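You operate a simulated robot arm through the tools that you are given. There is no shell and no other tool.

Carry out the task below with a simulated robot arm. There is one attempt and no reset: what you move stays moved.

## Task
Slide the red carriage clear, grease its guide patch and return it.
Fine: up to the cylinder first, to its stop last; brush from the grease tin, stood on the clear strip before the carriage returns. Set down upright: green grease brush. A coat counts when it lies all over at full strength: go over it till it gets no stronger.
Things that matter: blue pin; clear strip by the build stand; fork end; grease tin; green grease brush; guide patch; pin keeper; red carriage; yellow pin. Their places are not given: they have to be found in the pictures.

Only the result counts: the job must be done as asked and must still hold three seconds after the hand-in. Knocking over, shifting, dropping, spilling or breaking anything else fails it.

## Robot
A 6-joint arm with a two-finger parallel gripper, fixed in place. Base frame: the origin is on the floor under the middle of its stand, x ahead of it, y to its left, z up; the work surface is at about z = 88. Readings come in cm, rad, newtons and seconds.
With the tool pointing down near the work surface it reaches from about 26 to 66 cm from the base axis. Its first joint turns from -1.152 to 1.152 rad. Payload 2.9 kg.
The TCP is the grasp point between the finger pads, 3 cm short of the fingertips. In the tool frame z runs along the fingers and y along their closing line. The gripper opens to 11 cm. The fingers are 2 cm wide and 1 cm thick; the gripper's body (4.8 by 11.2 cm) begins 5.5 cm behind the TCP.
Orientation is that of the tool frame in the base frame, as a unit quaternion [w, x, y, z]. With the fingers straight down and closing along the base's y, the tool's x points along the base's -x, its y along +y and its z along -z.

## Interface
- The arm moves only by the tool arm_command. Its argument "moves" is a list of rows, each a list of 3 entries, a list of its own where there are three numbers: the opening in per cent of the stroke, from 0 (shut) to 100 (fully open), then the shift along the tool's x, y, z in units of 50 mm (1.0 is 50 mm), then the turn, a rotation vector about the tool's x, y, z in units of 5 degrees (1.0 is 5 degrees). In form: [[fingers, [dx, dy, dz], [wx, wy, wz]], ...]. A call has 1 to 20 rows; each row shifts and turns the commanded pose from where the row before left it, along the tool's axes as they then stand. A call with a number of a shift or a turn outside -1 to 1 is refused whole. A row lasts 0.2 s, in which the tool goes at most 5 cm and 0.15 rad; a call with a longer step from one row to the next is refused whole, and so is a gripper value outside its range. Where a pose cannot be reached the arm comes as near as it can. A force on the tool above 40 N (or 10 N above the force at the start of the call, whichever is more), or a blocked arm, ends the call early, and 0.2 s more pass. Each finger travels about 10.8 cm/s and halts on what it meets, pressing with about 32 N; the grip force reading is that of the motor and also rises with nothing between the fingers. The clock runs only during rows and for 0.2 s after the last one: add rows that do not move to give the fingers time. It gives the time, the measured TCP pose, the force on the tool (base axes), the opening and the grip force at its end, in the units of the frame above (readings bear some noise), with the torque about the TCP (base axes, N m) and any sound that the robot's microphone picked up, and new pictures: "views" is both (left out), scene, wrist or none.
- Cameras (640 x 400 px; columns grow to the right, rows downward): "scene" is fixed at [5.3, 41.3, 140.35]; the picture's right is [-0.93, -0.36, 0.00], its down [-0.14, 0.36, -0.92] and it looks along [0.34, -0.86, -0.39] (base axes); focal length 342 px, centre (320, 200). "wrist" rides on the gripper at [7.3, 1.7, -10.3] in the tool frame; the picture's right is [-0.23, 0.97, 0.00], its down [-0.76, -0.18, -0.62] and it looks along [-0.61, -0.14, 0.78] (tool axes); focal length 222 px, centre (320, 200).
- pixel_to_xyz(camera, pixels): there is no depth. For up to 12 entries [column, row, z] of the newest picture of that camera ("zoom" is the newest enlarged one), the place [x, y] in the base frame at which the ray of that pixel passes the height z, good to about 0.3 cm. No time passes.
- close_up(camera, box): a new picture of the part [left, top, right, bottom] of that camera's present view, enlarged. No time passes.
- close_job(): hands the job in; it is judged then, once.

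Leave the gripper open and the arm clear of the work at the hand-in unless told otherwise.

The tools are called as a command line: name --argument value ..., lists and objects as JSON in quotes. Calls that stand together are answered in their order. arm_command: Moves the arm, as the interface text tells. Its arguments: {"type":"object","properties":{"moves":{"type":"array","items":{"type":"array"}},"views":{"type":"string","enum":["both","scene","wrist","none"]}},"required":["moves"]} The other tools are called the same way: pixel_to_xyz (camera, pixels) gives the place at which the rays of pixels pass given heights; close_up (camera, box) takes an enlarged picture of a part of a camera's view; close_job () hands the job in.

At the start:

```text
time_s: 0.0
tool_pos: [28.51, -36.01, 123.67]
tcp_rot: [0.001, 0.0, 1.0, 0.0]
wrist_force: [0.3, 0.9, 0.2]
torque: [-0.02, 0.0, -0.02]
gripper_width: 11.02
grip_force: 0.1
```

scene: 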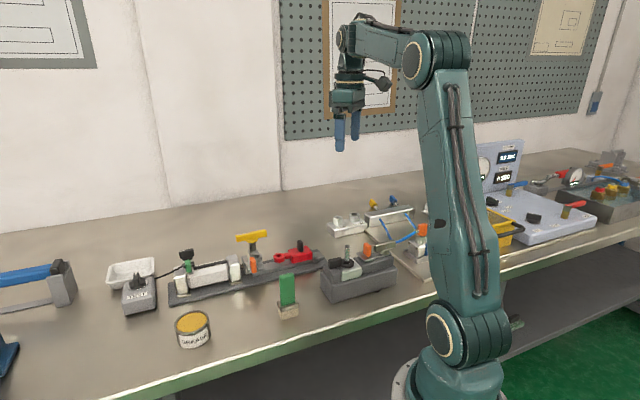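
wrist: 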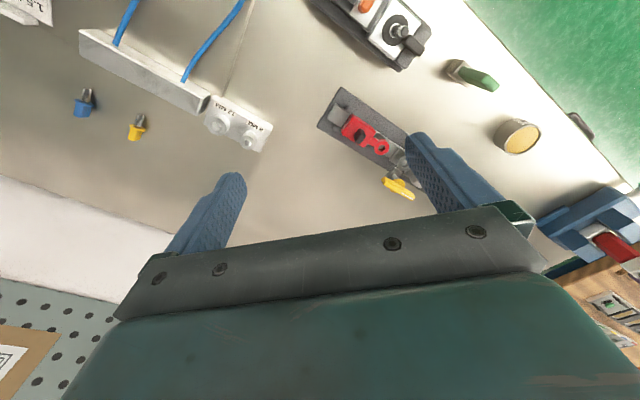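

I start by looking closer at the two pictures: the red carriage is around (295,252) in the scene, the grease tin near (192,328), the brush with green handle near (288,295). I take enlargements.

close_up --camera "scene" --box '[100, 190, 340, 360]'

close_up --camera "scene" --box '[300, 180, 460, 310]'

close_up --camera "wrist" --box '[300, 0, 600, 220]'

close_up --camera "wrist" --box '[50, 0, 310, 180]'

```text
2.35 times, centred on (220, 275) of scene
```

zoom: 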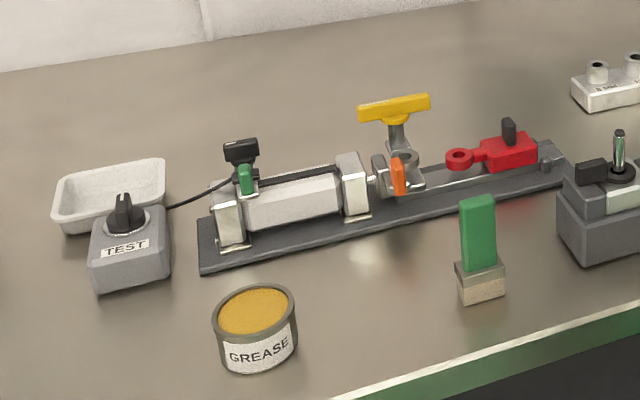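

```text
3.08 times, centred on (380, 245) of scene
```

zoom: 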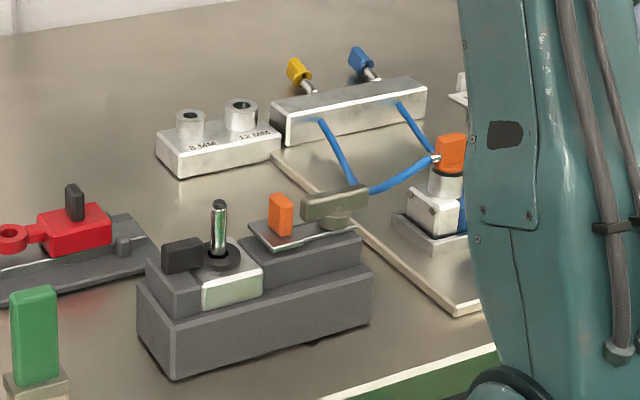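

```text
1.82 times, centred on (450, 110) of wrist
```

zoom: 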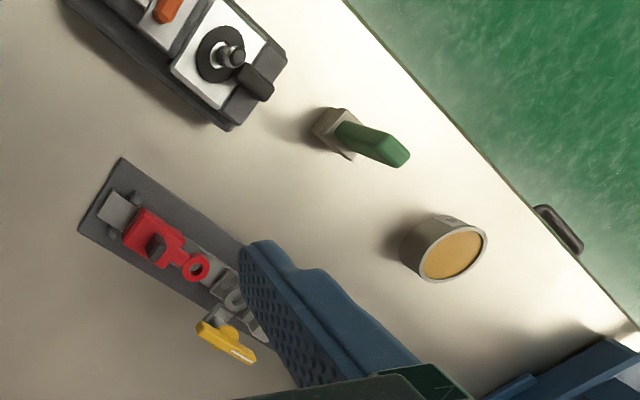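

```text
2.22 times, centred on (180, 90) of wrist
```

zoom: 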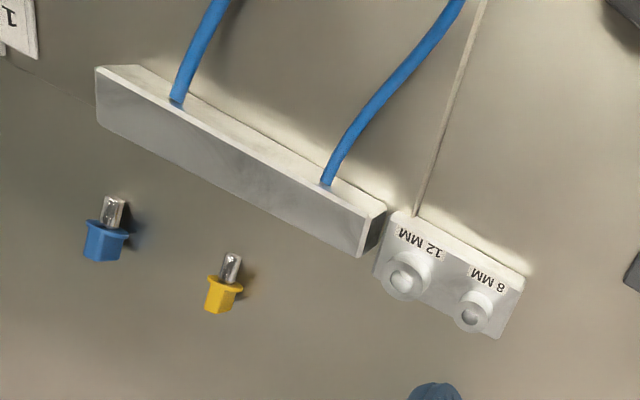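

I read the layout now: a build stand with cylinder at (210,275), yellow handle at (252,237), orange clip at (253,265), red carriage at (295,252) and stop at the far right end. I ask where these are at bench height and a few cm above.

pixel_to_xyz --camera "scene" --pixels '[[172, 302, 88], [318, 262, 88], [295, 250, 91], [193, 345, 88], [193, 321, 94], [289, 315, 88], [287, 278, 96], [253, 268, 91], [252, 237, 98], [135, 310, 88], [130, 285, 88], [360, 295, 88]]'

pixel_to_xyz --camera "wrist" --pixels '[[332, 88, 88], [318, 125, 88], [370, 135, 91], [516, 135, 94], [457, 70, 88], [398, 185, 98], [410, 185, 88], [395, 30, 95], [405, 70, 88], [80, 108, 88], [137, 128, 88], [240, 120, 90]]'

```text
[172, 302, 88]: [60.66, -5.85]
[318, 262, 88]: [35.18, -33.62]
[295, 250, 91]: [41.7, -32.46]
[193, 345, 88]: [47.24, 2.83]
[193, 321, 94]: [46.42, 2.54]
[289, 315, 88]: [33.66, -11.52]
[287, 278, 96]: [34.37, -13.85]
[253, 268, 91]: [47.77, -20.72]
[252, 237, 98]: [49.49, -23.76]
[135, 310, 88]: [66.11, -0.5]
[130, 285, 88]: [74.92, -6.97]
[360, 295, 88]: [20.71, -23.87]
```

```text
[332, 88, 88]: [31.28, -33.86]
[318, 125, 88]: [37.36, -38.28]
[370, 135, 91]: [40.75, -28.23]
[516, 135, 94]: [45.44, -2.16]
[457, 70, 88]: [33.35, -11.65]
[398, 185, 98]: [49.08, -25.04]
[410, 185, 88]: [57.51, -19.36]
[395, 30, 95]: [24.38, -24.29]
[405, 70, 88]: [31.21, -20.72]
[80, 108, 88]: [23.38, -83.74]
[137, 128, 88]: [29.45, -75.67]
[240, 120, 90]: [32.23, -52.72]
```

The stand runs diagonally from about (36,-37) (stop end) to (62,-6) (cylinder end). I move the hand to about (30,-22,108) for a closer wrist look at the carriage and fork.

arm_command --moves '[[100, [-0.06, 0.56, 0.6], [0, 0, 0]], [100, [-0.06, 0.56, 0.6], [0, 0, 0]], [100, [-0.06, 0.56, 0.6], [0, 0, 0]], [100, [-0.06, 0.56, 0.6], [0, 0, 0]], [100, [-0.06, 0.56, 0.6], [0, 0, 0]], [100, [0, 0, 0], [0, 0, 0]]]' --views "both"

```text
time_s: 1.4
tool_pos: [30.1, -21.86, 108.63]
tcp_rot: [0.0, -0.001, 1.0, 0.001]
wrist_force: [-0.1, -0.4, 0.2]
torque: [0.0, 0.01, 0.01]
gripper_width: 10.98
grip_force: 0.0
```

scene: 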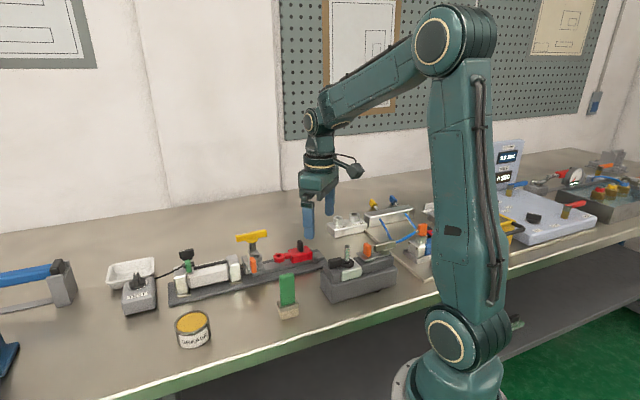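
wrist: 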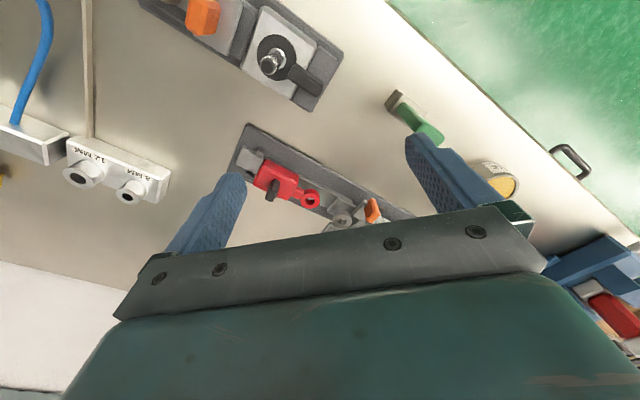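

close_up --camera "wrist" --box '[220, 110, 420, 240]'

close_up --camera "scene" --box '[220, 215, 340, 295]'

close_up --camera "wrist" --box '[360, 70, 540, 220]'

```text
3.08 times, centred on (320, 175) of wrist
```

zoom: 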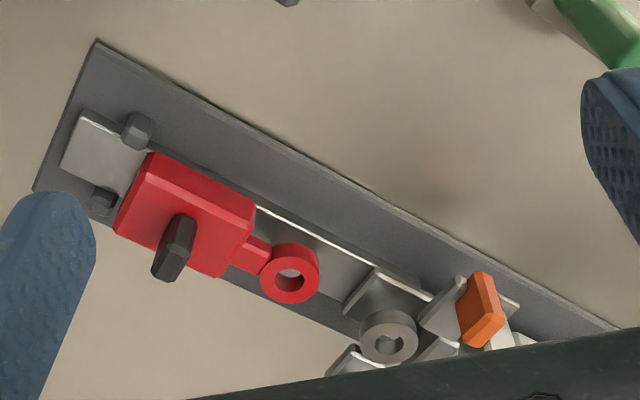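

```text
5.00 times, centred on (280, 255) of scene
```

zoom: 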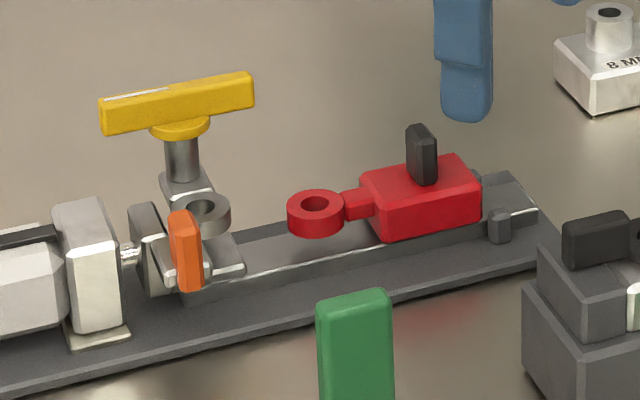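

```text
2.67 times, centred on (450, 145) of wrist
```

zoom: 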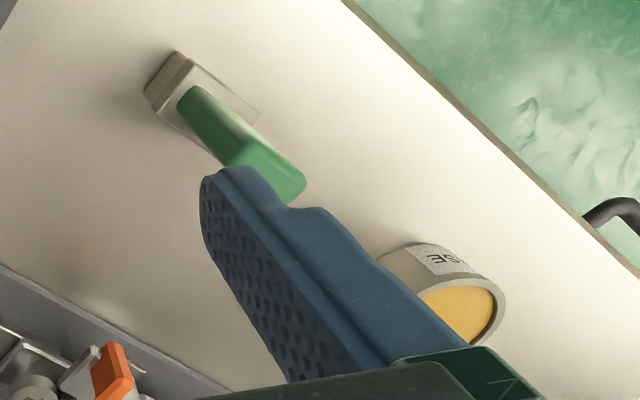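

The carriage sits on a rail; its eye faces the fork end. I can't yet see the yellow T-handle's mounting and the fork well, so I move the hand about 9 cm farther forward at a safe height (z≈110).

arm_command --moves '[[100, [-0.6, 0.1, -0.1], [0, 0, 0]], [100, [-0.6, 0.1, -0.1], [0, 0, 0]], [100, [-0.6, 0.1, -0.1], [0, 0, 0]], [100, [0, 0, 0], [0, 0, 0]]]' --views "wrist"

```text
time_s: 2.4
tool_pos: [39.07, -20.35, 110.17]
tcp_rot: [0.0, 0.0, 1.0, 0.001]
wrist_force: [0.1, -0.4, 0.8]
torque: [0.0, 0.02, 0.02]
gripper_width: 11.01
grip_force: 0.1
```

wrist: 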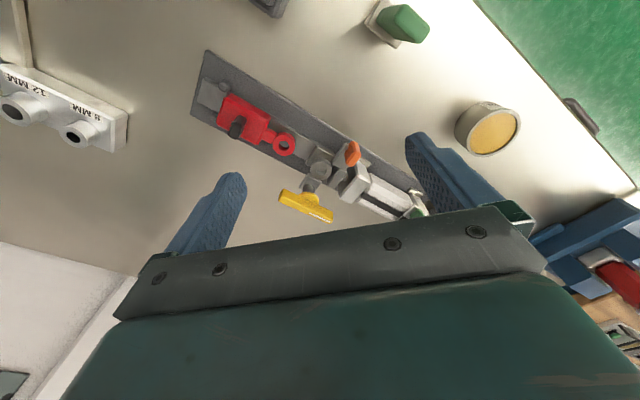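

close_up --camera "wrist" --box '[180, 40, 340, 150]'

close_up --camera "wrist" --box '[260, 110, 440, 230]'

pixel_to_xyz --camera "wrist" --pixels '[[207, 51, 88.5], [191, 110, 88.5], [427, 190, 88.5], [236, 128, 95], [232, 110, 92], [284, 145, 92], [320, 170, 92], [351, 153, 93], [305, 203, 99], [490, 130, 94], [390, 25, 88]]'

```text
3.64 times, centred on (260, 95) of wrist
```

zoom: 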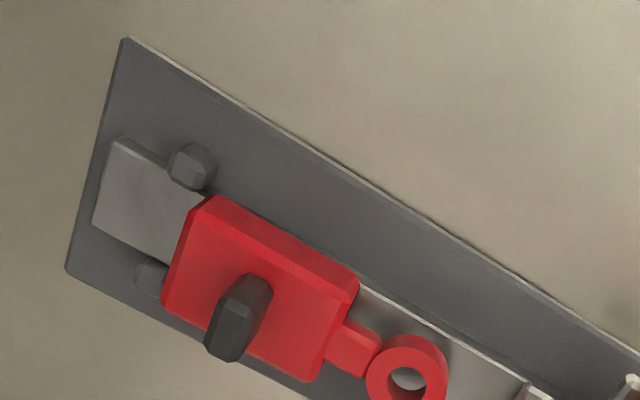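

```text
3.33 times, centred on (350, 170) of wrist
```

zoom: 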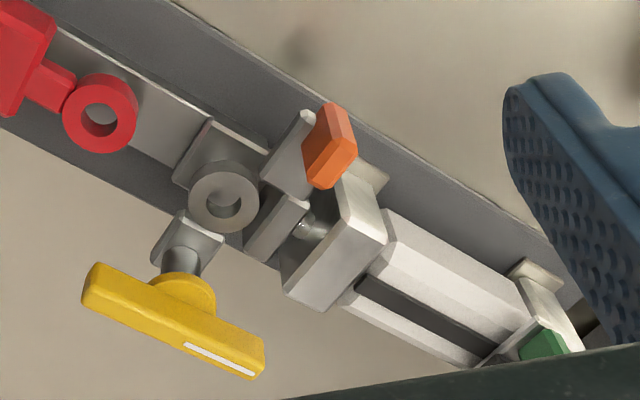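

```text
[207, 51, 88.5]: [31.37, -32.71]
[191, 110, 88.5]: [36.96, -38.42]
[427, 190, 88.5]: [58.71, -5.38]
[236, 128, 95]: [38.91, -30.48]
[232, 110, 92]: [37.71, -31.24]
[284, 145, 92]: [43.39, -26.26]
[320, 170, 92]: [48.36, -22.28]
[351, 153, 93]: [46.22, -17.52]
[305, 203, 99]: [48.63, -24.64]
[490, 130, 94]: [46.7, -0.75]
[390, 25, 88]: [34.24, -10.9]
```

Triangulating from both views: knob top ≈ (39.5,-30.9,95), carriage eye ≈ (43.3,-26.1,92.3), fork ring ≈ (47.8,-22.3,93), T-handle ≈ (50.5,-24.8,98). The rail runs at about 45°. I turn the hand by 45° so the fingers close along the rail and go above the knob at z≈107.

arm_command --moves '[[100, [0, 0, 0], [0, 0, 1]], [100, [0, 0, 0], [0, 0, 1]], [100, [0, 0, 0], [0, 0, 1]], [100, [0, 0, 0], [0, 0, 1]], [100, [0, 0, 0], [0, 0, 1]], [100, [0, 0, 0], [0, 0, 1]], [100, [0, 0, 0], [0, 0, 1]], [100, [0, 0, 0], [0, 0, 1]], [100, [0, 0, 0], [0, 0, 1]], [100, [-0.515, -0.475, 0.2], [0, 0, 0]], [100, [-0.515, -0.475, 0.2], [0, 0, 0]], [100, [-0.515, -0.475, 0.2], [0, 0, 0]], [100, [0, 0, 0], [0, 0, 0]]]' --views "both"

```text
time_s: 5.2
tool_pos: [39.55, -30.88, 107.12]
tcp_rot: [0.0, 0.382, 0.924, 0.001]
wrist_force: [0.2, 0.3, 0.6]
torque: [-0.02, 0.05, 0.0]
gripper_width: 11.02
grip_force: 0.0
```

scene: 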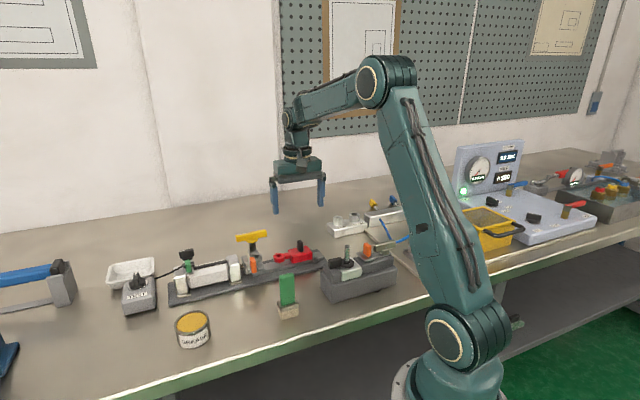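
wrist: 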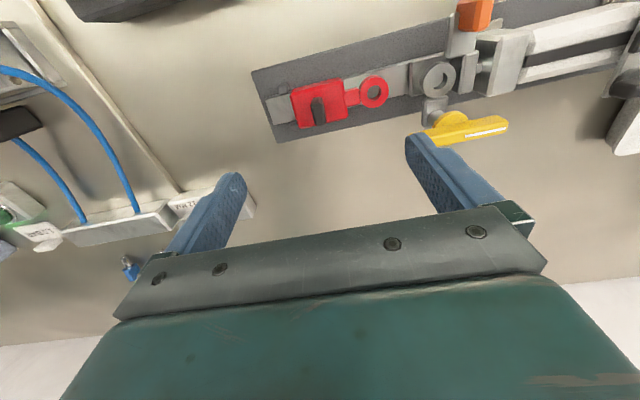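

close_up --camera "wrist" --box '[240, 30, 400, 150]'

close_up --camera "wrist" --box '[370, 0, 530, 150]'

pixel_to_xyz --camera "wrist" --pixels '[[251, 71, 88.5], [275, 142, 88.5], [440, 20, 88.5], [374, 91, 92.3], [437, 77, 93], [318, 112, 95], [321, 103, 93], [292, 92, 93], [342, 80, 93], [346, 116, 93], [299, 128, 93], [463, 125, 98]]'

```text
3.33 times, centred on (320, 90) of wrist
```

zoom: 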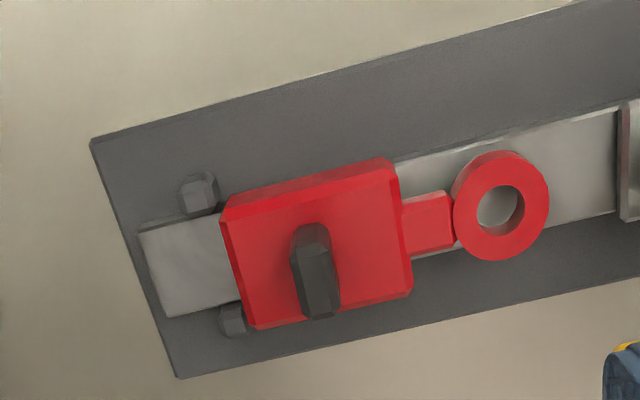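

```text
2.67 times, centred on (450, 75) of wrist
```

zoom: 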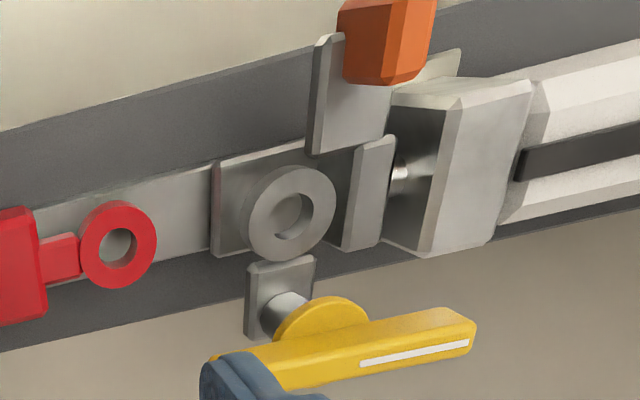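

```text
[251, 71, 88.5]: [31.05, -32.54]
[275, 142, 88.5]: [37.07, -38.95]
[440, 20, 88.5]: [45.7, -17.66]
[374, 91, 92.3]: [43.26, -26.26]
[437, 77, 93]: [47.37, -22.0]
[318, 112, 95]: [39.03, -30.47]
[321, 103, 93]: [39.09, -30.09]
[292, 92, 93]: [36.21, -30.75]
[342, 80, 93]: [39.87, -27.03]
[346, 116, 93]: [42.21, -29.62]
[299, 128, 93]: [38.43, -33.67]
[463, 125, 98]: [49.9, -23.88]
```

The carriage's centre is about (39.2,-30.4), its eye about 5.9 cm from the fork ring. I narrow the fingers to about 4.5 cm and come down over the knob to z≈98.5, then check.

arm_command --moves '[[41, [0.1, 0, 0.5], [0, 0, 0]], [41, [0, 0, 0.5], [0, 0, 0]], [41, [0, 0, 0.4], [0, 0, 0]], [41, [0, 0, 0.32], [0, 0, 0]], [41, [0, 0, 0], [0, 0, 0]]]' --views "both"

```text
time_s: 6.4
tool_pos: [39.11, -30.52, 98.45]
tcp_rot: [0.001, 0.382, 0.924, 0.0]
wrist_force: [0.3, 0.2, 0.1]
torque: [-0.01, 0.01, 0.0]
gripper_width: 4.51
grip_force: 0.1
```

scene: 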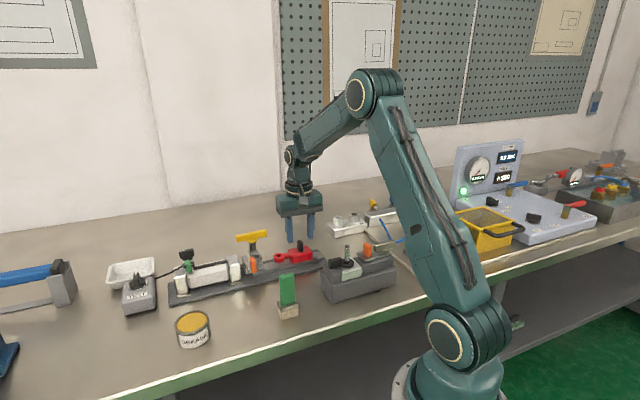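
wrist: 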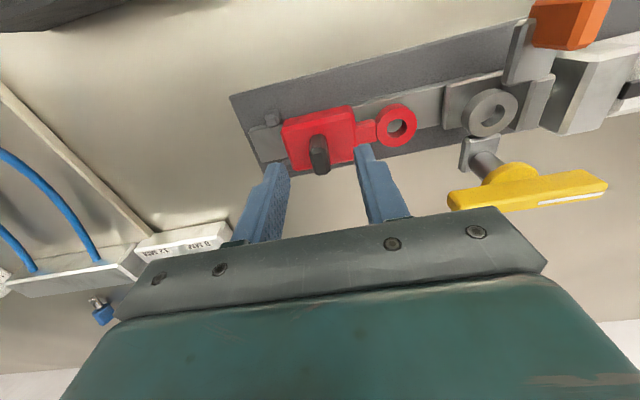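

close_up --camera "wrist" --box '[220, 80, 420, 220]'

pixel_to_xyz --camera "wrist" --pixels '[[319, 166, 95], [321, 160, 95], [275, 165, 95.5], [365, 147, 95.5], [281, 127, 92], [350, 105, 92], [397, 124, 92.3], [490, 112, 93]]'

close_up --camera "scene" --box '[220, 205, 340, 285]'

```text
2.86 times, centred on (320, 150) of wrist
```

zoom: 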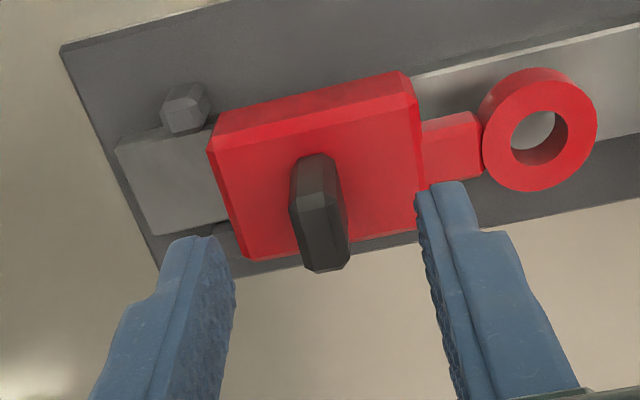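

```text
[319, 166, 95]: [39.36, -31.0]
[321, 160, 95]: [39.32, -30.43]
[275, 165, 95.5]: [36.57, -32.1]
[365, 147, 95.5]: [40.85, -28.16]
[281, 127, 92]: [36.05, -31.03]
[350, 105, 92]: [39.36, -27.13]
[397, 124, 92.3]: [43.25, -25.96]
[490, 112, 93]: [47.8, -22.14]
```

```text
5.00 times, centred on (280, 245) of scene
```

zoom: 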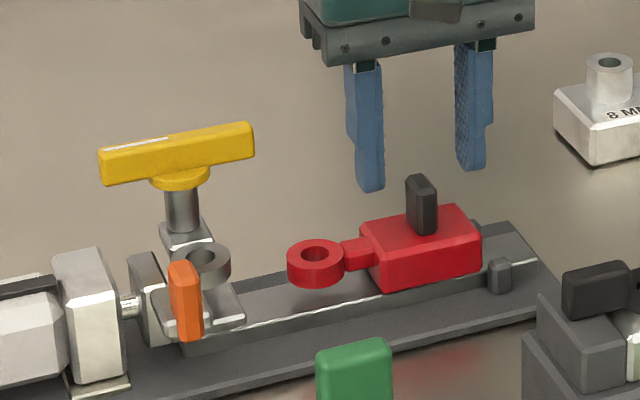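

The knob top is about (39.4,-30.9). I shift slightly, lower to TCP z≈96 (fingertips just above the carriage's top) and close to about 2 cm so the knob is loosely caged.

arm_command --moves '[[41, [-0.08, 0, 0.25], [0, 0, 0]], [41, [0, 0, 0.24], [0, 0, 0]], [30, [0, 0, 0], [0, 0, 0]], [18, [0, 0, 0], [0, 0, 0]], [18, [0, 0, 0], [0, 0, 0]]]' --views "both"

```text
time_s: 7.6
tool_pos: [39.27, -30.69, 96.08]
tcp_rot: [0.0, 0.383, 0.924, 0.0]
wrist_force: [-0.1, 0.1, 0.0]
torque: [-0.02, -0.02, 0.01]
gripper_width: 1.99
grip_force: 0.1
```

scene: 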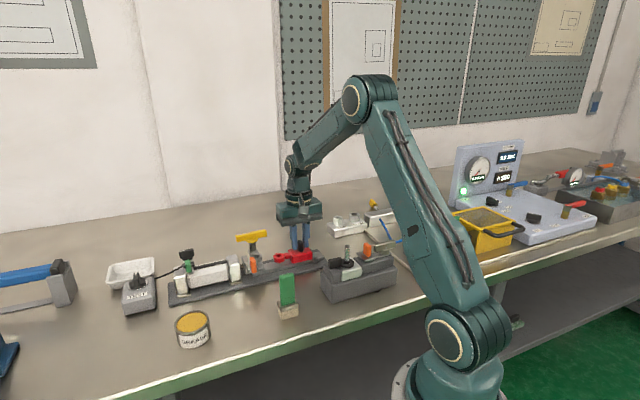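
wrist: 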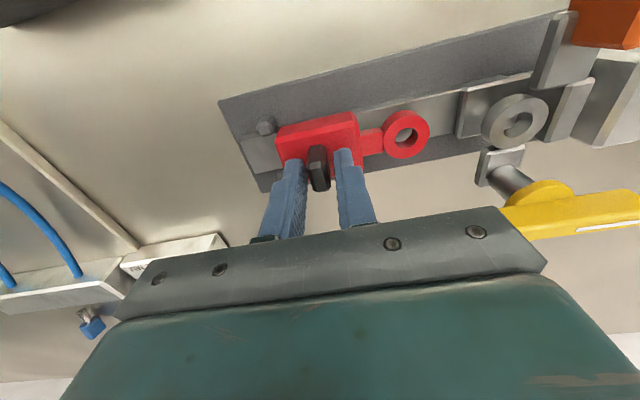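

The knob is caged. I push 1.5 cm toward the cylinder (tool +y) and watch forces and the picture.

arm_command --moves '[[18, [0, 0.1, 0], [0, 0, 0]], [18, [0, 0.1, 0], [0, 0, 0]], [18, [0, 0.1, 0], [0, 0, 0]], [18, [0, 0, 0], [0, 0, 0]]]' --views "wrist"

close_up --camera "wrist" --box '[200, 60, 440, 220]'

```text
time_s: 8.6
tool_pos: [40.39, -29.79, 96.2]
tcp_rot: [0.0, 0.382, 0.924, 0.0]
wrist_force: [-1.0, -1.1, 0.0]
torque: [0.02, 0.04, -0.02]
gripper_width: 2.07
grip_force: 0.3
```

wrist: 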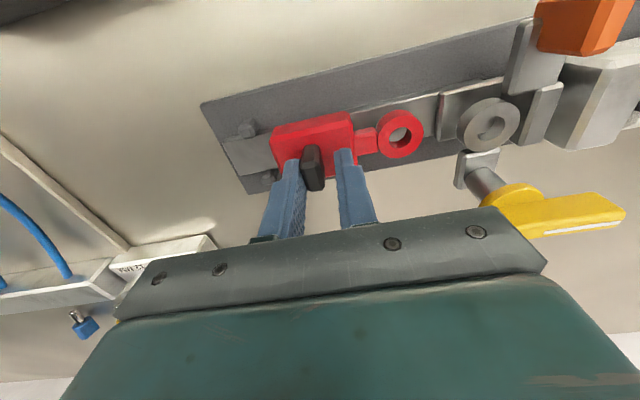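

```text
2.50 times, centred on (320, 140) of wrist
```

zoom: 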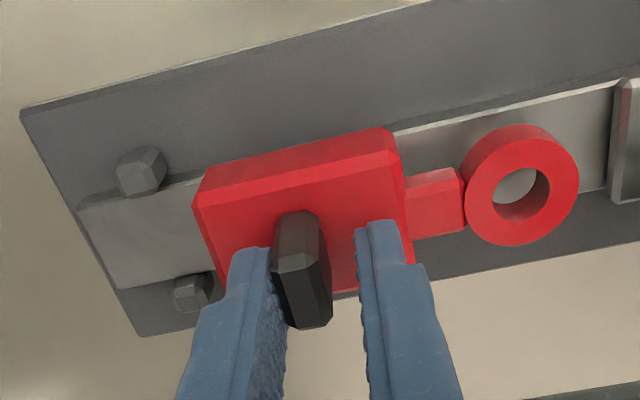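

The carriage moves with about 1.5 N and leaves the stop posts. I push 3 cm more and look again.

arm_command --moves '[[18, [0, 0.1, 0], [0, 0, 0]], [18, [0, 0.1, 0], [0, 0, 0]], [18, [0, 0.1, 0], [0, 0, 0]], [18, [0, 0.1, 0], [0, 0, 0]], [18, [0, 0.1, 0], [0, 0, 0]], [18, [0, 0.1, 0], [0, 0, 0]], [18, [0, 0, 0], [0, 0, 0]]]' --views "wrist"

close_up --camera "wrist" --box '[140, 60, 440, 240]'

close_up --camera "scene" --box '[220, 215, 340, 295]'

```text
time_s: 10.2
tool_pos: [42.67, -27.65, 96.16]
tcp_rot: [0.0, 0.382, 0.924, 0.001]
wrist_force: [-0.8, -0.3, -0.8]
torque: [0.0, 0.02, -0.02]
gripper_width: 2.02
grip_force: 0.2
```

wrist: 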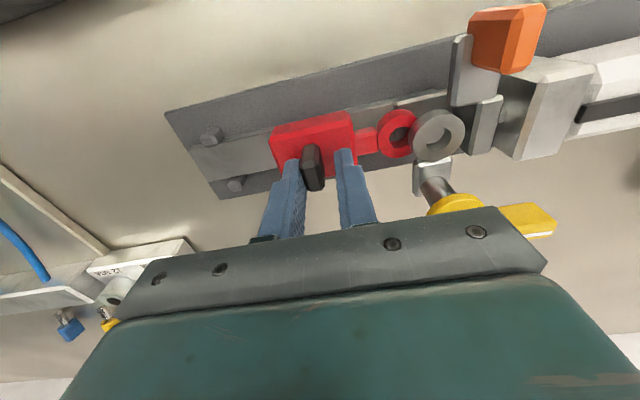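

```text
2.13 times, centred on (290, 150) of wrist
```

zoom: 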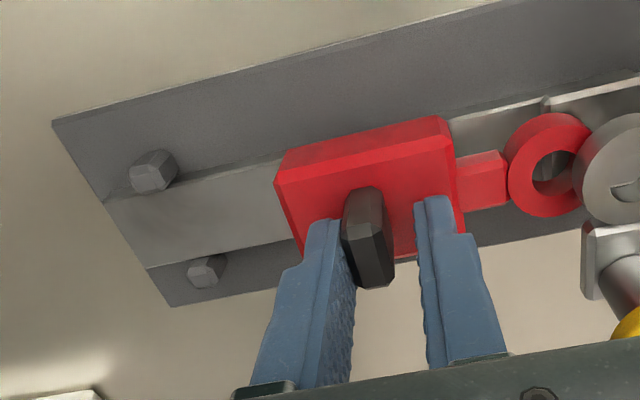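

```text
5.00 times, centred on (280, 255) of scene
```

zoom: 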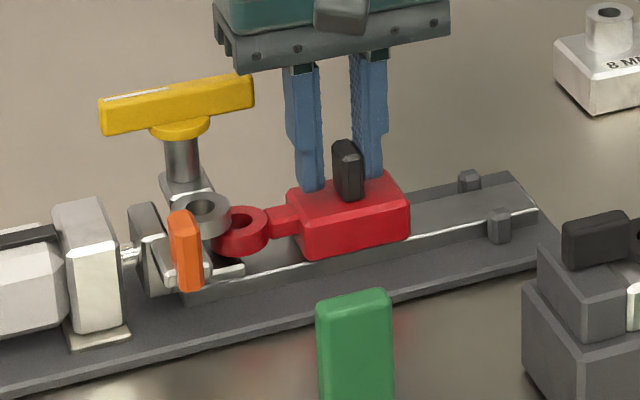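

The eye is now entering under the fork ring without touching. I push on 1.5 cm more, slowly, watching the force.

arm_command --moves '[[18, [0, 0.06, 0], [0, 0, 0]], [18, [0, 0.06, 0], [0, 0, 0]], [18, [0, 0.06, 0], [0, 0, 0]], [18, [0, 0.06, 0], [0, 0, 0]], [18, [0, 0.06, 0], [0, 0, 0]], [18, [0, 0, 0], [0, 0, 0]]]' --views "wrist"

close_up --camera "wrist" --box '[140, 40, 480, 240]'

close_up --camera "scene" --box '[220, 215, 340, 295]'

```text
time_s: 11.6
tool_pos: [43.6, -26.65, 96.2]
tcp_rot: [0.0, 0.383, 0.924, 0.0]
wrist_force: [-1.4, -0.6, 0.1]
torque: [0.0, 0.04, 0.01]
gripper_width: 2.06
grip_force: 0.6
```

wrist: 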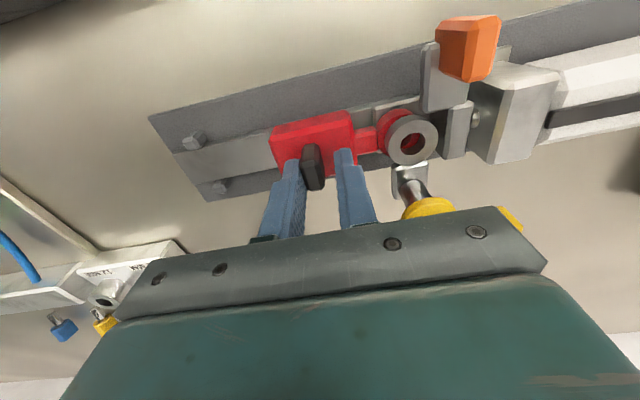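

```text
1.88 times, centred on (310, 140) of wrist
```

zoom: 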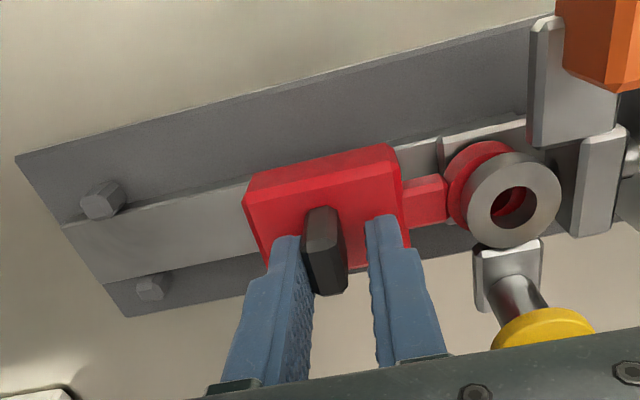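

```text
5.00 times, centred on (280, 255) of scene
```

zoom: 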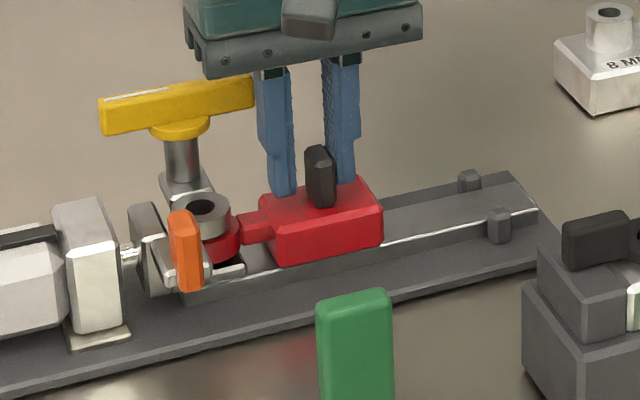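

Force is still only ~1.5 N; the eye is about 0.5 cm short of being under the ring's centre. I creep on in 1.5–2 mm steps to find the end gently.

arm_command --moves '[[18, [0, 0.03, 0], [0, 0, 0]], [18, [0, 0.03, 0], [0, 0, 0]], [18, [0, 0.02, 0], [0, 0, 0]], [18, [0, 0, 0], [0, 0, 0]]]' --views "wrist"

close_up --camera "wrist" --box '[140, 40, 480, 240]'

close_up --camera "scene" --box '[220, 215, 340, 295]'

```text
time_s: 12.6
tool_pos: [43.92, -26.3, 96.25]
tcp_rot: [0.0, 0.382, 0.924, 0.0]
wrist_force: [-2.4, -1.3, 0.2]
torque: [-0.02, 0.04, -0.01]
gripper_width: 2.07
grip_force: 0.7
```

wrist: 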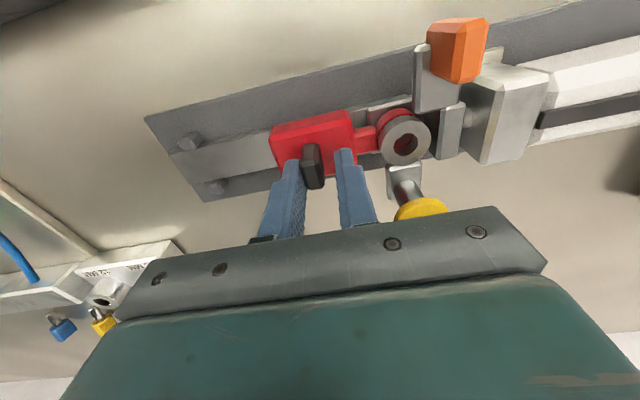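

```text
1.88 times, centred on (310, 140) of wrist
```

zoom: 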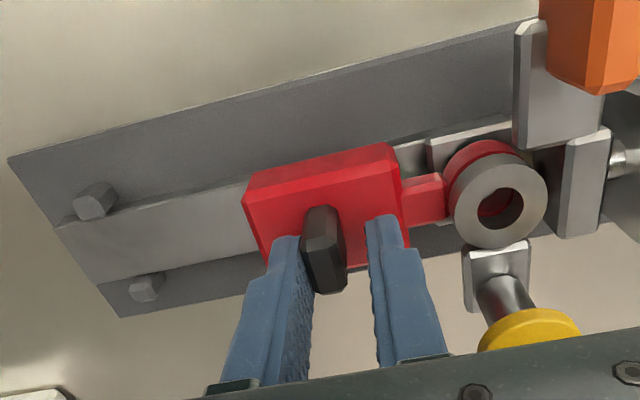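

```text
5.00 times, centred on (280, 255) of scene
```

zoom: 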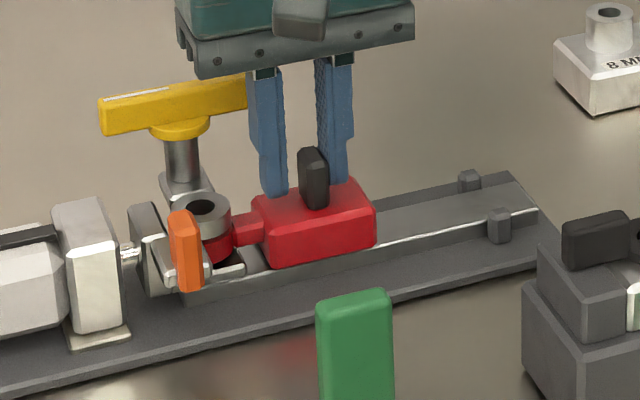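

The eye sits under the ring now, force 2.7 N. I push another 2 mm to feel for the end of travel.

arm_command --moves '[[18, [0, 0.02, 0], [0, 0, 0]], [18, [0, 0.02, 0], [0, 0, 0]], [18, [0, 0, 0], [0, 0, 0]]]' --views "wrist"

close_up --camera "wrist" --box '[140, 40, 480, 240]'

```text
time_s: 13.4
tool_pos: [44.03, -26.28, 96.14]
tcp_rot: [0.0, 0.383, 0.924, 0.0]
wrist_force: [-4.3, -5.2, 3.0]
torque: [-0.12, 0.13, 0.03]
gripper_width: 2.29
grip_force: 3.8
```

wrist: 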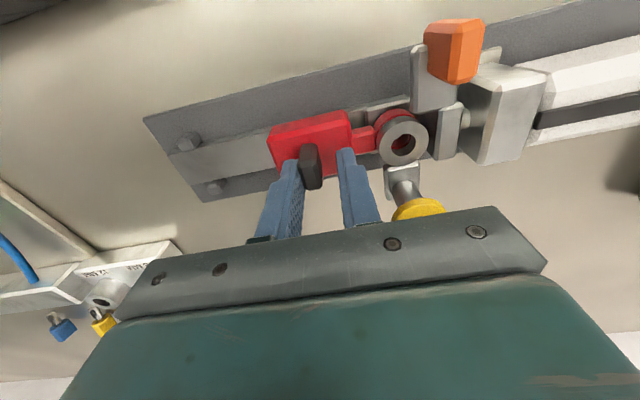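

```text
1.88 times, centred on (310, 140) of wrist
```

zoom: 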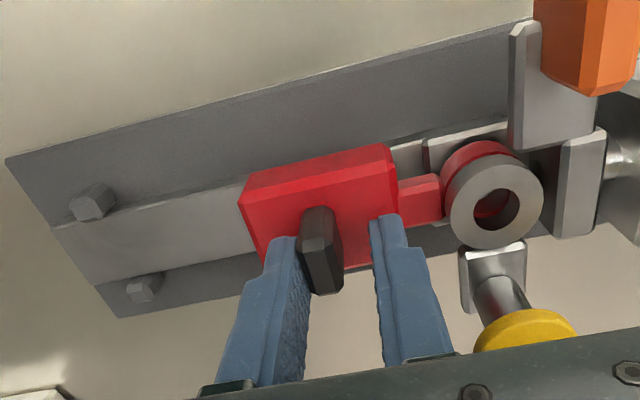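

The force rose to about 7 N and the finger gave way slightly: end of travel reached. I back off 2 mm, open, lift straight up and look at the bared rail.

arm_command --moves '[[18, [0, -0.04, 0], [0, 0, 0]], [35, [0, 0, 0], [0, 0, 0]], [35, [0, 0, -0.3], [0, 0, 0]], [35, [0, 0, -0.6], [0, 0, 0]], [35, [0, -0.3, -0.6], [0, 0, 0]], [35, [0, -0.6, -0.4], [0, 0, 0]], [35, [0, -0.4, 0], [0, 0, 0]], [35, [0, 0, 0], [0, 0, 0]]]' --views "both"

close_up --camera "wrist" --box '[200, 30, 480, 200]'

```text
time_s: 15.2
tool_pos: [39.16, -31.0, 105.5]
tcp_rot: [0.0, 0.383, 0.924, 0.0]
wrist_force: [-0.1, 0.3, -0.5]
torque: [-0.02, -0.03, 0.0]
gripper_width: 3.83
grip_force: 0.2
```

scene: 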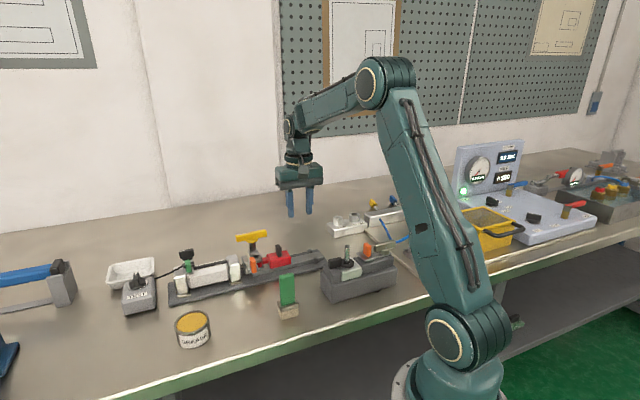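
wrist: 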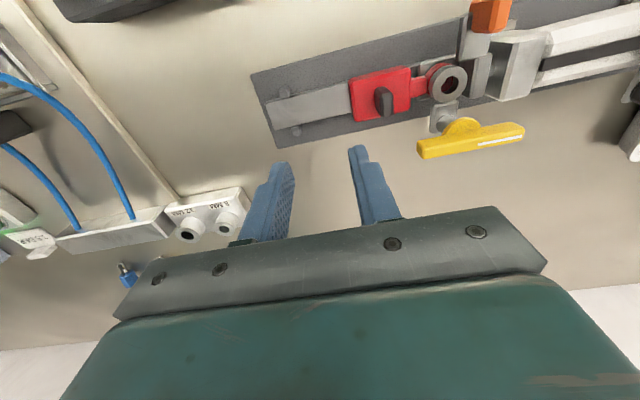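

```text
2.29 times, centred on (340, 115) of wrist
```

zoom: 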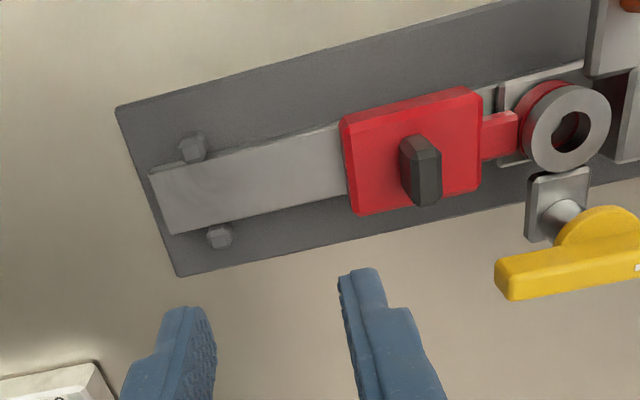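

close_up --camera "wrist" --box '[250, 65, 370, 150]'

close_up --camera "scene" --box '[270, 240, 340, 290]'

pixel_to_xyz --camera "wrist" --pixels '[[265, 102, 89.5], [274, 129, 89.5], [345, 84, 89.5], [353, 118, 89.5], [283, 94, 90.5], [296, 133, 90.5], [348, 82, 92], [402, 68, 92], [410, 100, 92], [357, 122, 92], [384, 98, 95], [446, 83, 93]]'

```text
4.71 times, centred on (310, 108) of wrist
```

zoom: 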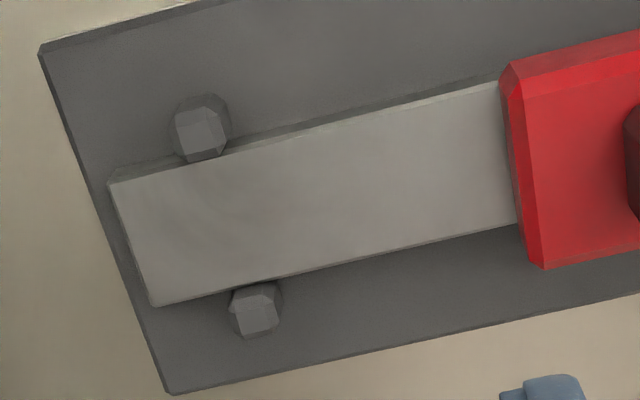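

```text
8.00 times, centred on (305, 265) of scene
```

zoom: 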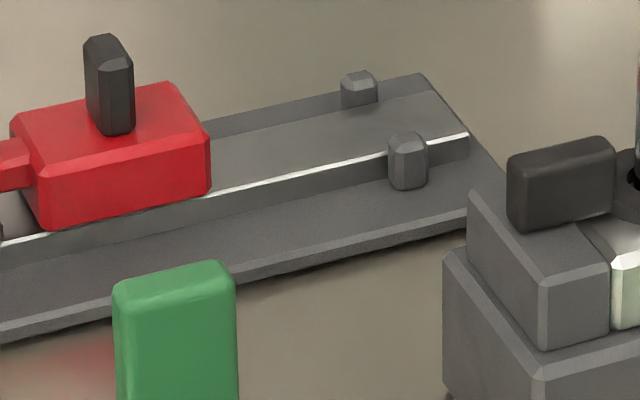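

```text
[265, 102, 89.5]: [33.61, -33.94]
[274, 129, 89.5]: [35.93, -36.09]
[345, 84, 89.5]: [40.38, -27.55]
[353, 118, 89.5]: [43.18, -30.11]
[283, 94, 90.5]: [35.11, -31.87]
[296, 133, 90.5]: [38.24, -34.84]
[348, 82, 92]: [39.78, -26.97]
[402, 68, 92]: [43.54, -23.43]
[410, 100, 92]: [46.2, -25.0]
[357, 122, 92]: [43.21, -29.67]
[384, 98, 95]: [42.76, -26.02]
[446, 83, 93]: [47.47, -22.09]
```

The bare rail between the stop posts and the carriage runs about 7 cm, 3.1 cm wide. Now I look at the brush and the tin more closely.

close_up --camera "scene" --box '[260, 265, 320, 325]'

close_up --camera "scene" --box '[160, 300, 230, 360]'

arm_command --moves '[[35, [0.2, 0.3, -0.3], [0, 0, 0]], [35, [0.8, 0, 0], [0, 0, 0]], [35, [0.8, 0, 0], [0, 0, 0]], [35, [0.8, 0, 0], [0, 0, 0]], [35, [0, 0, 0], [0, 0, 0]]]' --views "both"

```text
6.67 times, centred on (290, 295) of scene
```

zoom: 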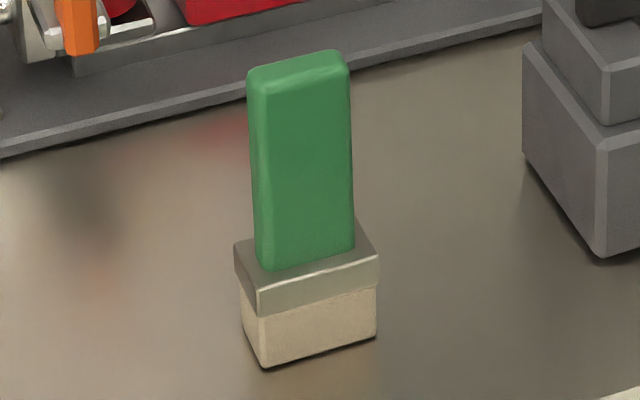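

```text
6.67 times, centred on (195, 330) of scene
```

zoom: 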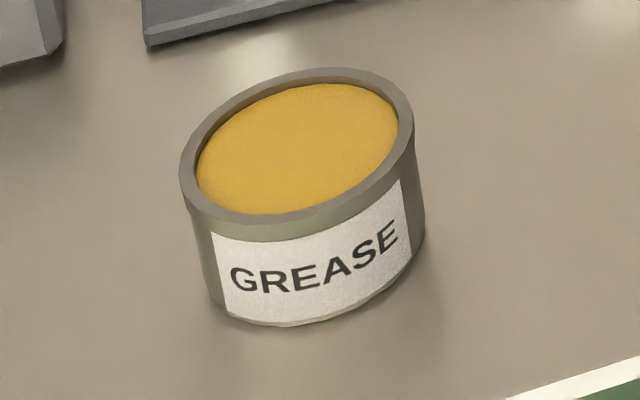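

```text
time_s: 16.4
tool_pos: [31.32, -20.56, 106.99]
tcp_rot: [0.0, 0.382, 0.924, -0.001]
wrist_force: [-0.2, 0.0, 0.1]
torque: [-0.01, -0.03, -0.02]
gripper_width: 3.86
grip_force: 0.1
```

scene: 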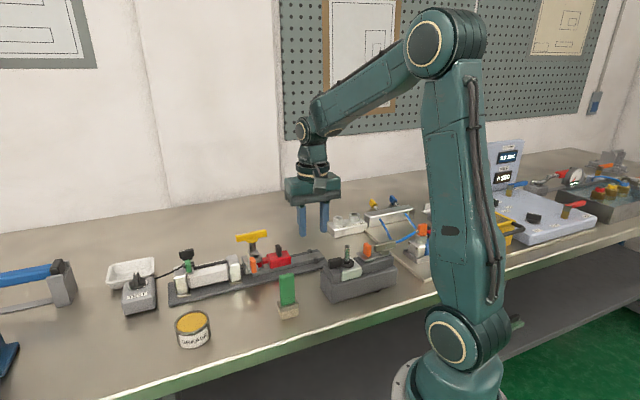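
wrist: 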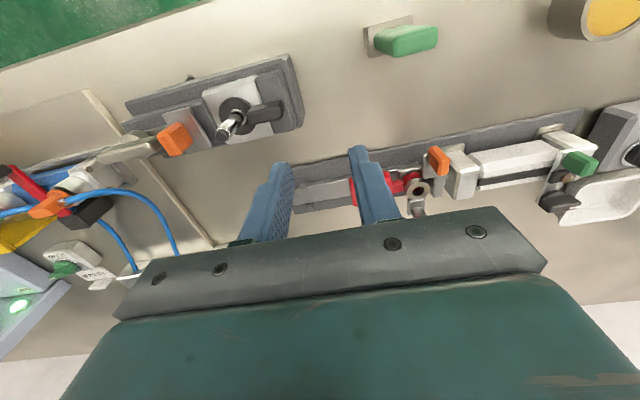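

close_up --camera "wrist" --box '[340, 0, 480, 90]'

pixel_to_xyz --camera "wrist" --pixels '[[372, 40, 98], [438, 25, 98], [438, 45, 98], [405, 38, 98], [363, 27, 91], [411, 14, 91], [582, 38, 94], [640, 38, 94]]'

```text
4.44 times, centred on (410, 45) of wrist
```

zoom: 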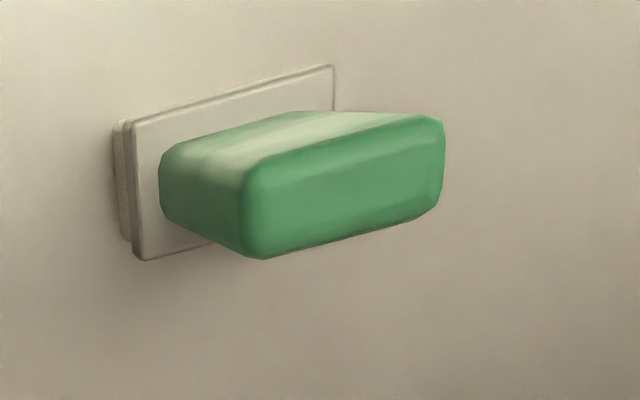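

```text
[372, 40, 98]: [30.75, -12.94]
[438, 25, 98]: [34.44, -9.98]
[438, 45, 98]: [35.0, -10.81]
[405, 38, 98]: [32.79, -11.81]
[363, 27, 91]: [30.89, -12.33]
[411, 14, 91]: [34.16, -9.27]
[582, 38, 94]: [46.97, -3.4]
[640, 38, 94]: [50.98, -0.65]
```

pixel_to_xyz --camera "zoom" --pixels '[[252, 165, 98], [442, 120, 98], [442, 195, 98], [252, 257, 98], [350, 190, 98], [134, 125, 91.3], [333, 67, 91.3], [142, 260, 91.3], [118, 125, 90.5], [130, 240, 88]]'

```text
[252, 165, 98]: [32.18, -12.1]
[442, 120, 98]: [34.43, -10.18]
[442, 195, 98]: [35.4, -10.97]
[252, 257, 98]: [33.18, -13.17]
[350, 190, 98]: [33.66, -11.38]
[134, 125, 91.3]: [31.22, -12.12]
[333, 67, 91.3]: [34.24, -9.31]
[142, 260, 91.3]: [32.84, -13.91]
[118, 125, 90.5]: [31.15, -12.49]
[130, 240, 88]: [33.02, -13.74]
```

The brush's broad faces are parallel to the rail; handle about 3.0 × 1.35 cm, top at z≈98, centre about (33.7,-11.6). To close across its thin side I turn the hand 90° (to +45°) and move above the brush at z≈107.

arm_command --moves '[[60, [0, 0, 0], [0, 0, -1]], [60, [0, 0, 0], [0, 0, -1]], [60, [0, 0, 0], [0, 0, -1]], [60, [0, 0, 0], [0, 0, -1]], [60, [0, 0, 0], [0, 0, -1]], [60, [0, 0, 0], [0, 0, -1]], [60, [0, 0, 0], [0, 0, -1]], [60, [0, 0, 0], [0, 0, -1]], [60, [0, 0, 0], [0, 0, -1]], [60, [0, 0, 0], [0, 0, -1]], [60, [0, 0, 0], [0, 0, -1]], [60, [0, 0, 0], [0, 0, -1]], [60, [0, 0, 0], [0, 0, -1]], [60, [0, 0, 0], [0, 0, -1]], [60, [0, 0, 0], [0, 0, -1]], [60, [0, 0, 0], [0, 0, -1]], [60, [0, 0, 0], [0, 0, -1]], [60, [0, 0, 0], [0, 0, -1]], [60, [0, 0, 0], [0, 0, 0]]]' --views "both"

pixel_to_xyz --camera "scene" --pixels '[[350, 323, 88], [250, 355, 88], [420, 300, 88], [289, 318, 88], [172, 304, 88], [262, 285, 88]]'

```text
time_s: 20.4
tool_pos: [31.16, -20.77, 107.31]
tcp_rot: [0.0, -0.384, 0.923, 0.0]
wrist_force: [-0.4, 0.6, -0.1]
torque: [-0.01, 0.0, 0.01]
gripper_width: 6.58
grip_force: 0.0
```

scene: 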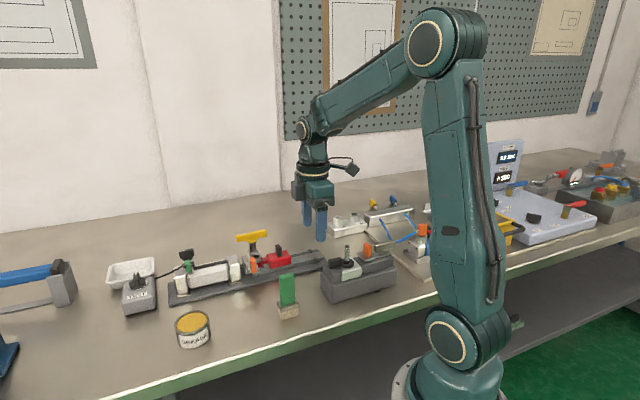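
wrist: 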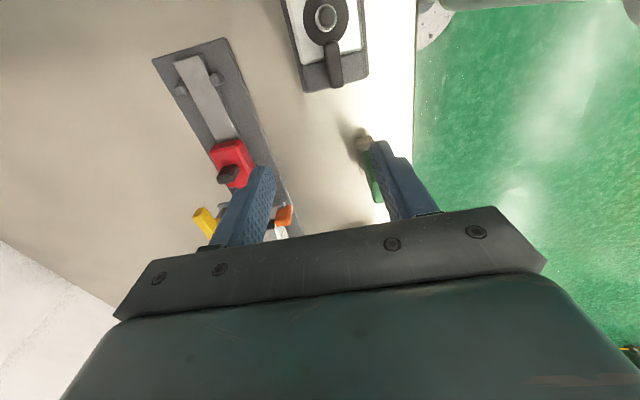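

```text
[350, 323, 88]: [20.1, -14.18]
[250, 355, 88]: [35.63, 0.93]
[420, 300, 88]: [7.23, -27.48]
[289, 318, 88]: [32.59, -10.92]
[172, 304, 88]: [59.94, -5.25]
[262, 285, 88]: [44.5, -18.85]
```

Hand is at +45°. I move over the brush at about (33.7,-11.6), still at z≈107.

arm_command --moves '[[60, [-0.552, 0.313, 0], [0, 0, 0]], [60, [-0.552, 0.313, 0], [0, 0, 0]], [60, [-0.552, 0.313, 0], [0, 0, 0]], [60, [0, 0, 0], [0, 0, 0]]]' --views "both"

close_up --camera "wrist" --box '[220, 40, 460, 220]'

close_up --camera "scene" --box '[250, 200, 340, 330]'

```text
time_s: 21.4
tool_pos: [33.68, -11.48, 107.19]
tcp_rot: [-0.001, -0.383, 0.924, 0.0]
wrist_force: [0.1, -0.1, 0.1]
torque: [0.03, -0.02, 0.0]
gripper_width: 6.61
grip_force: 0.0
```

scene: 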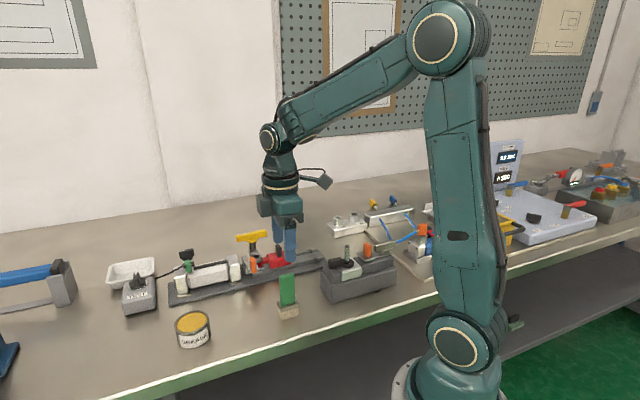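
wrist: 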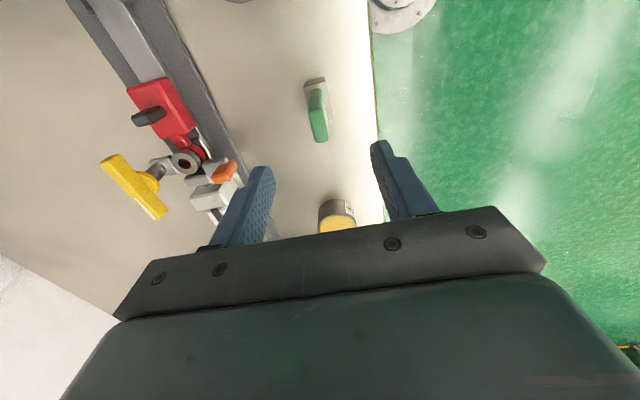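

```text
2.22 times, centred on (340, 130) of wrist
```

zoom: 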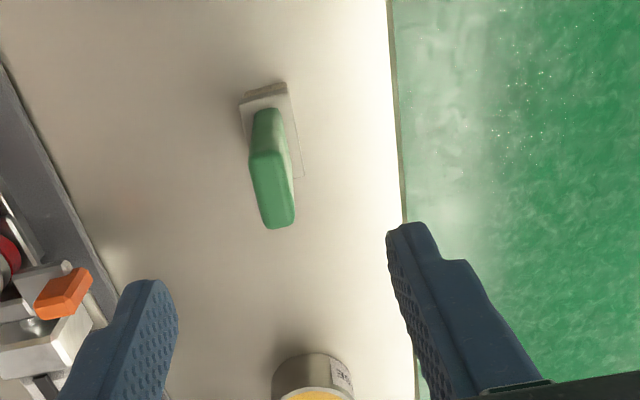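

```text
3.08 times, centred on (295, 265) of scene
```

zoom: 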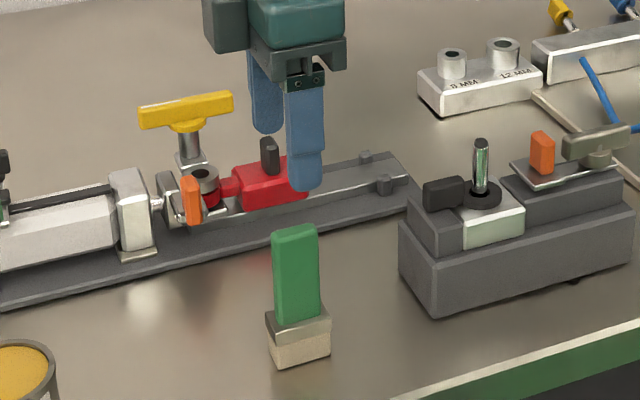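

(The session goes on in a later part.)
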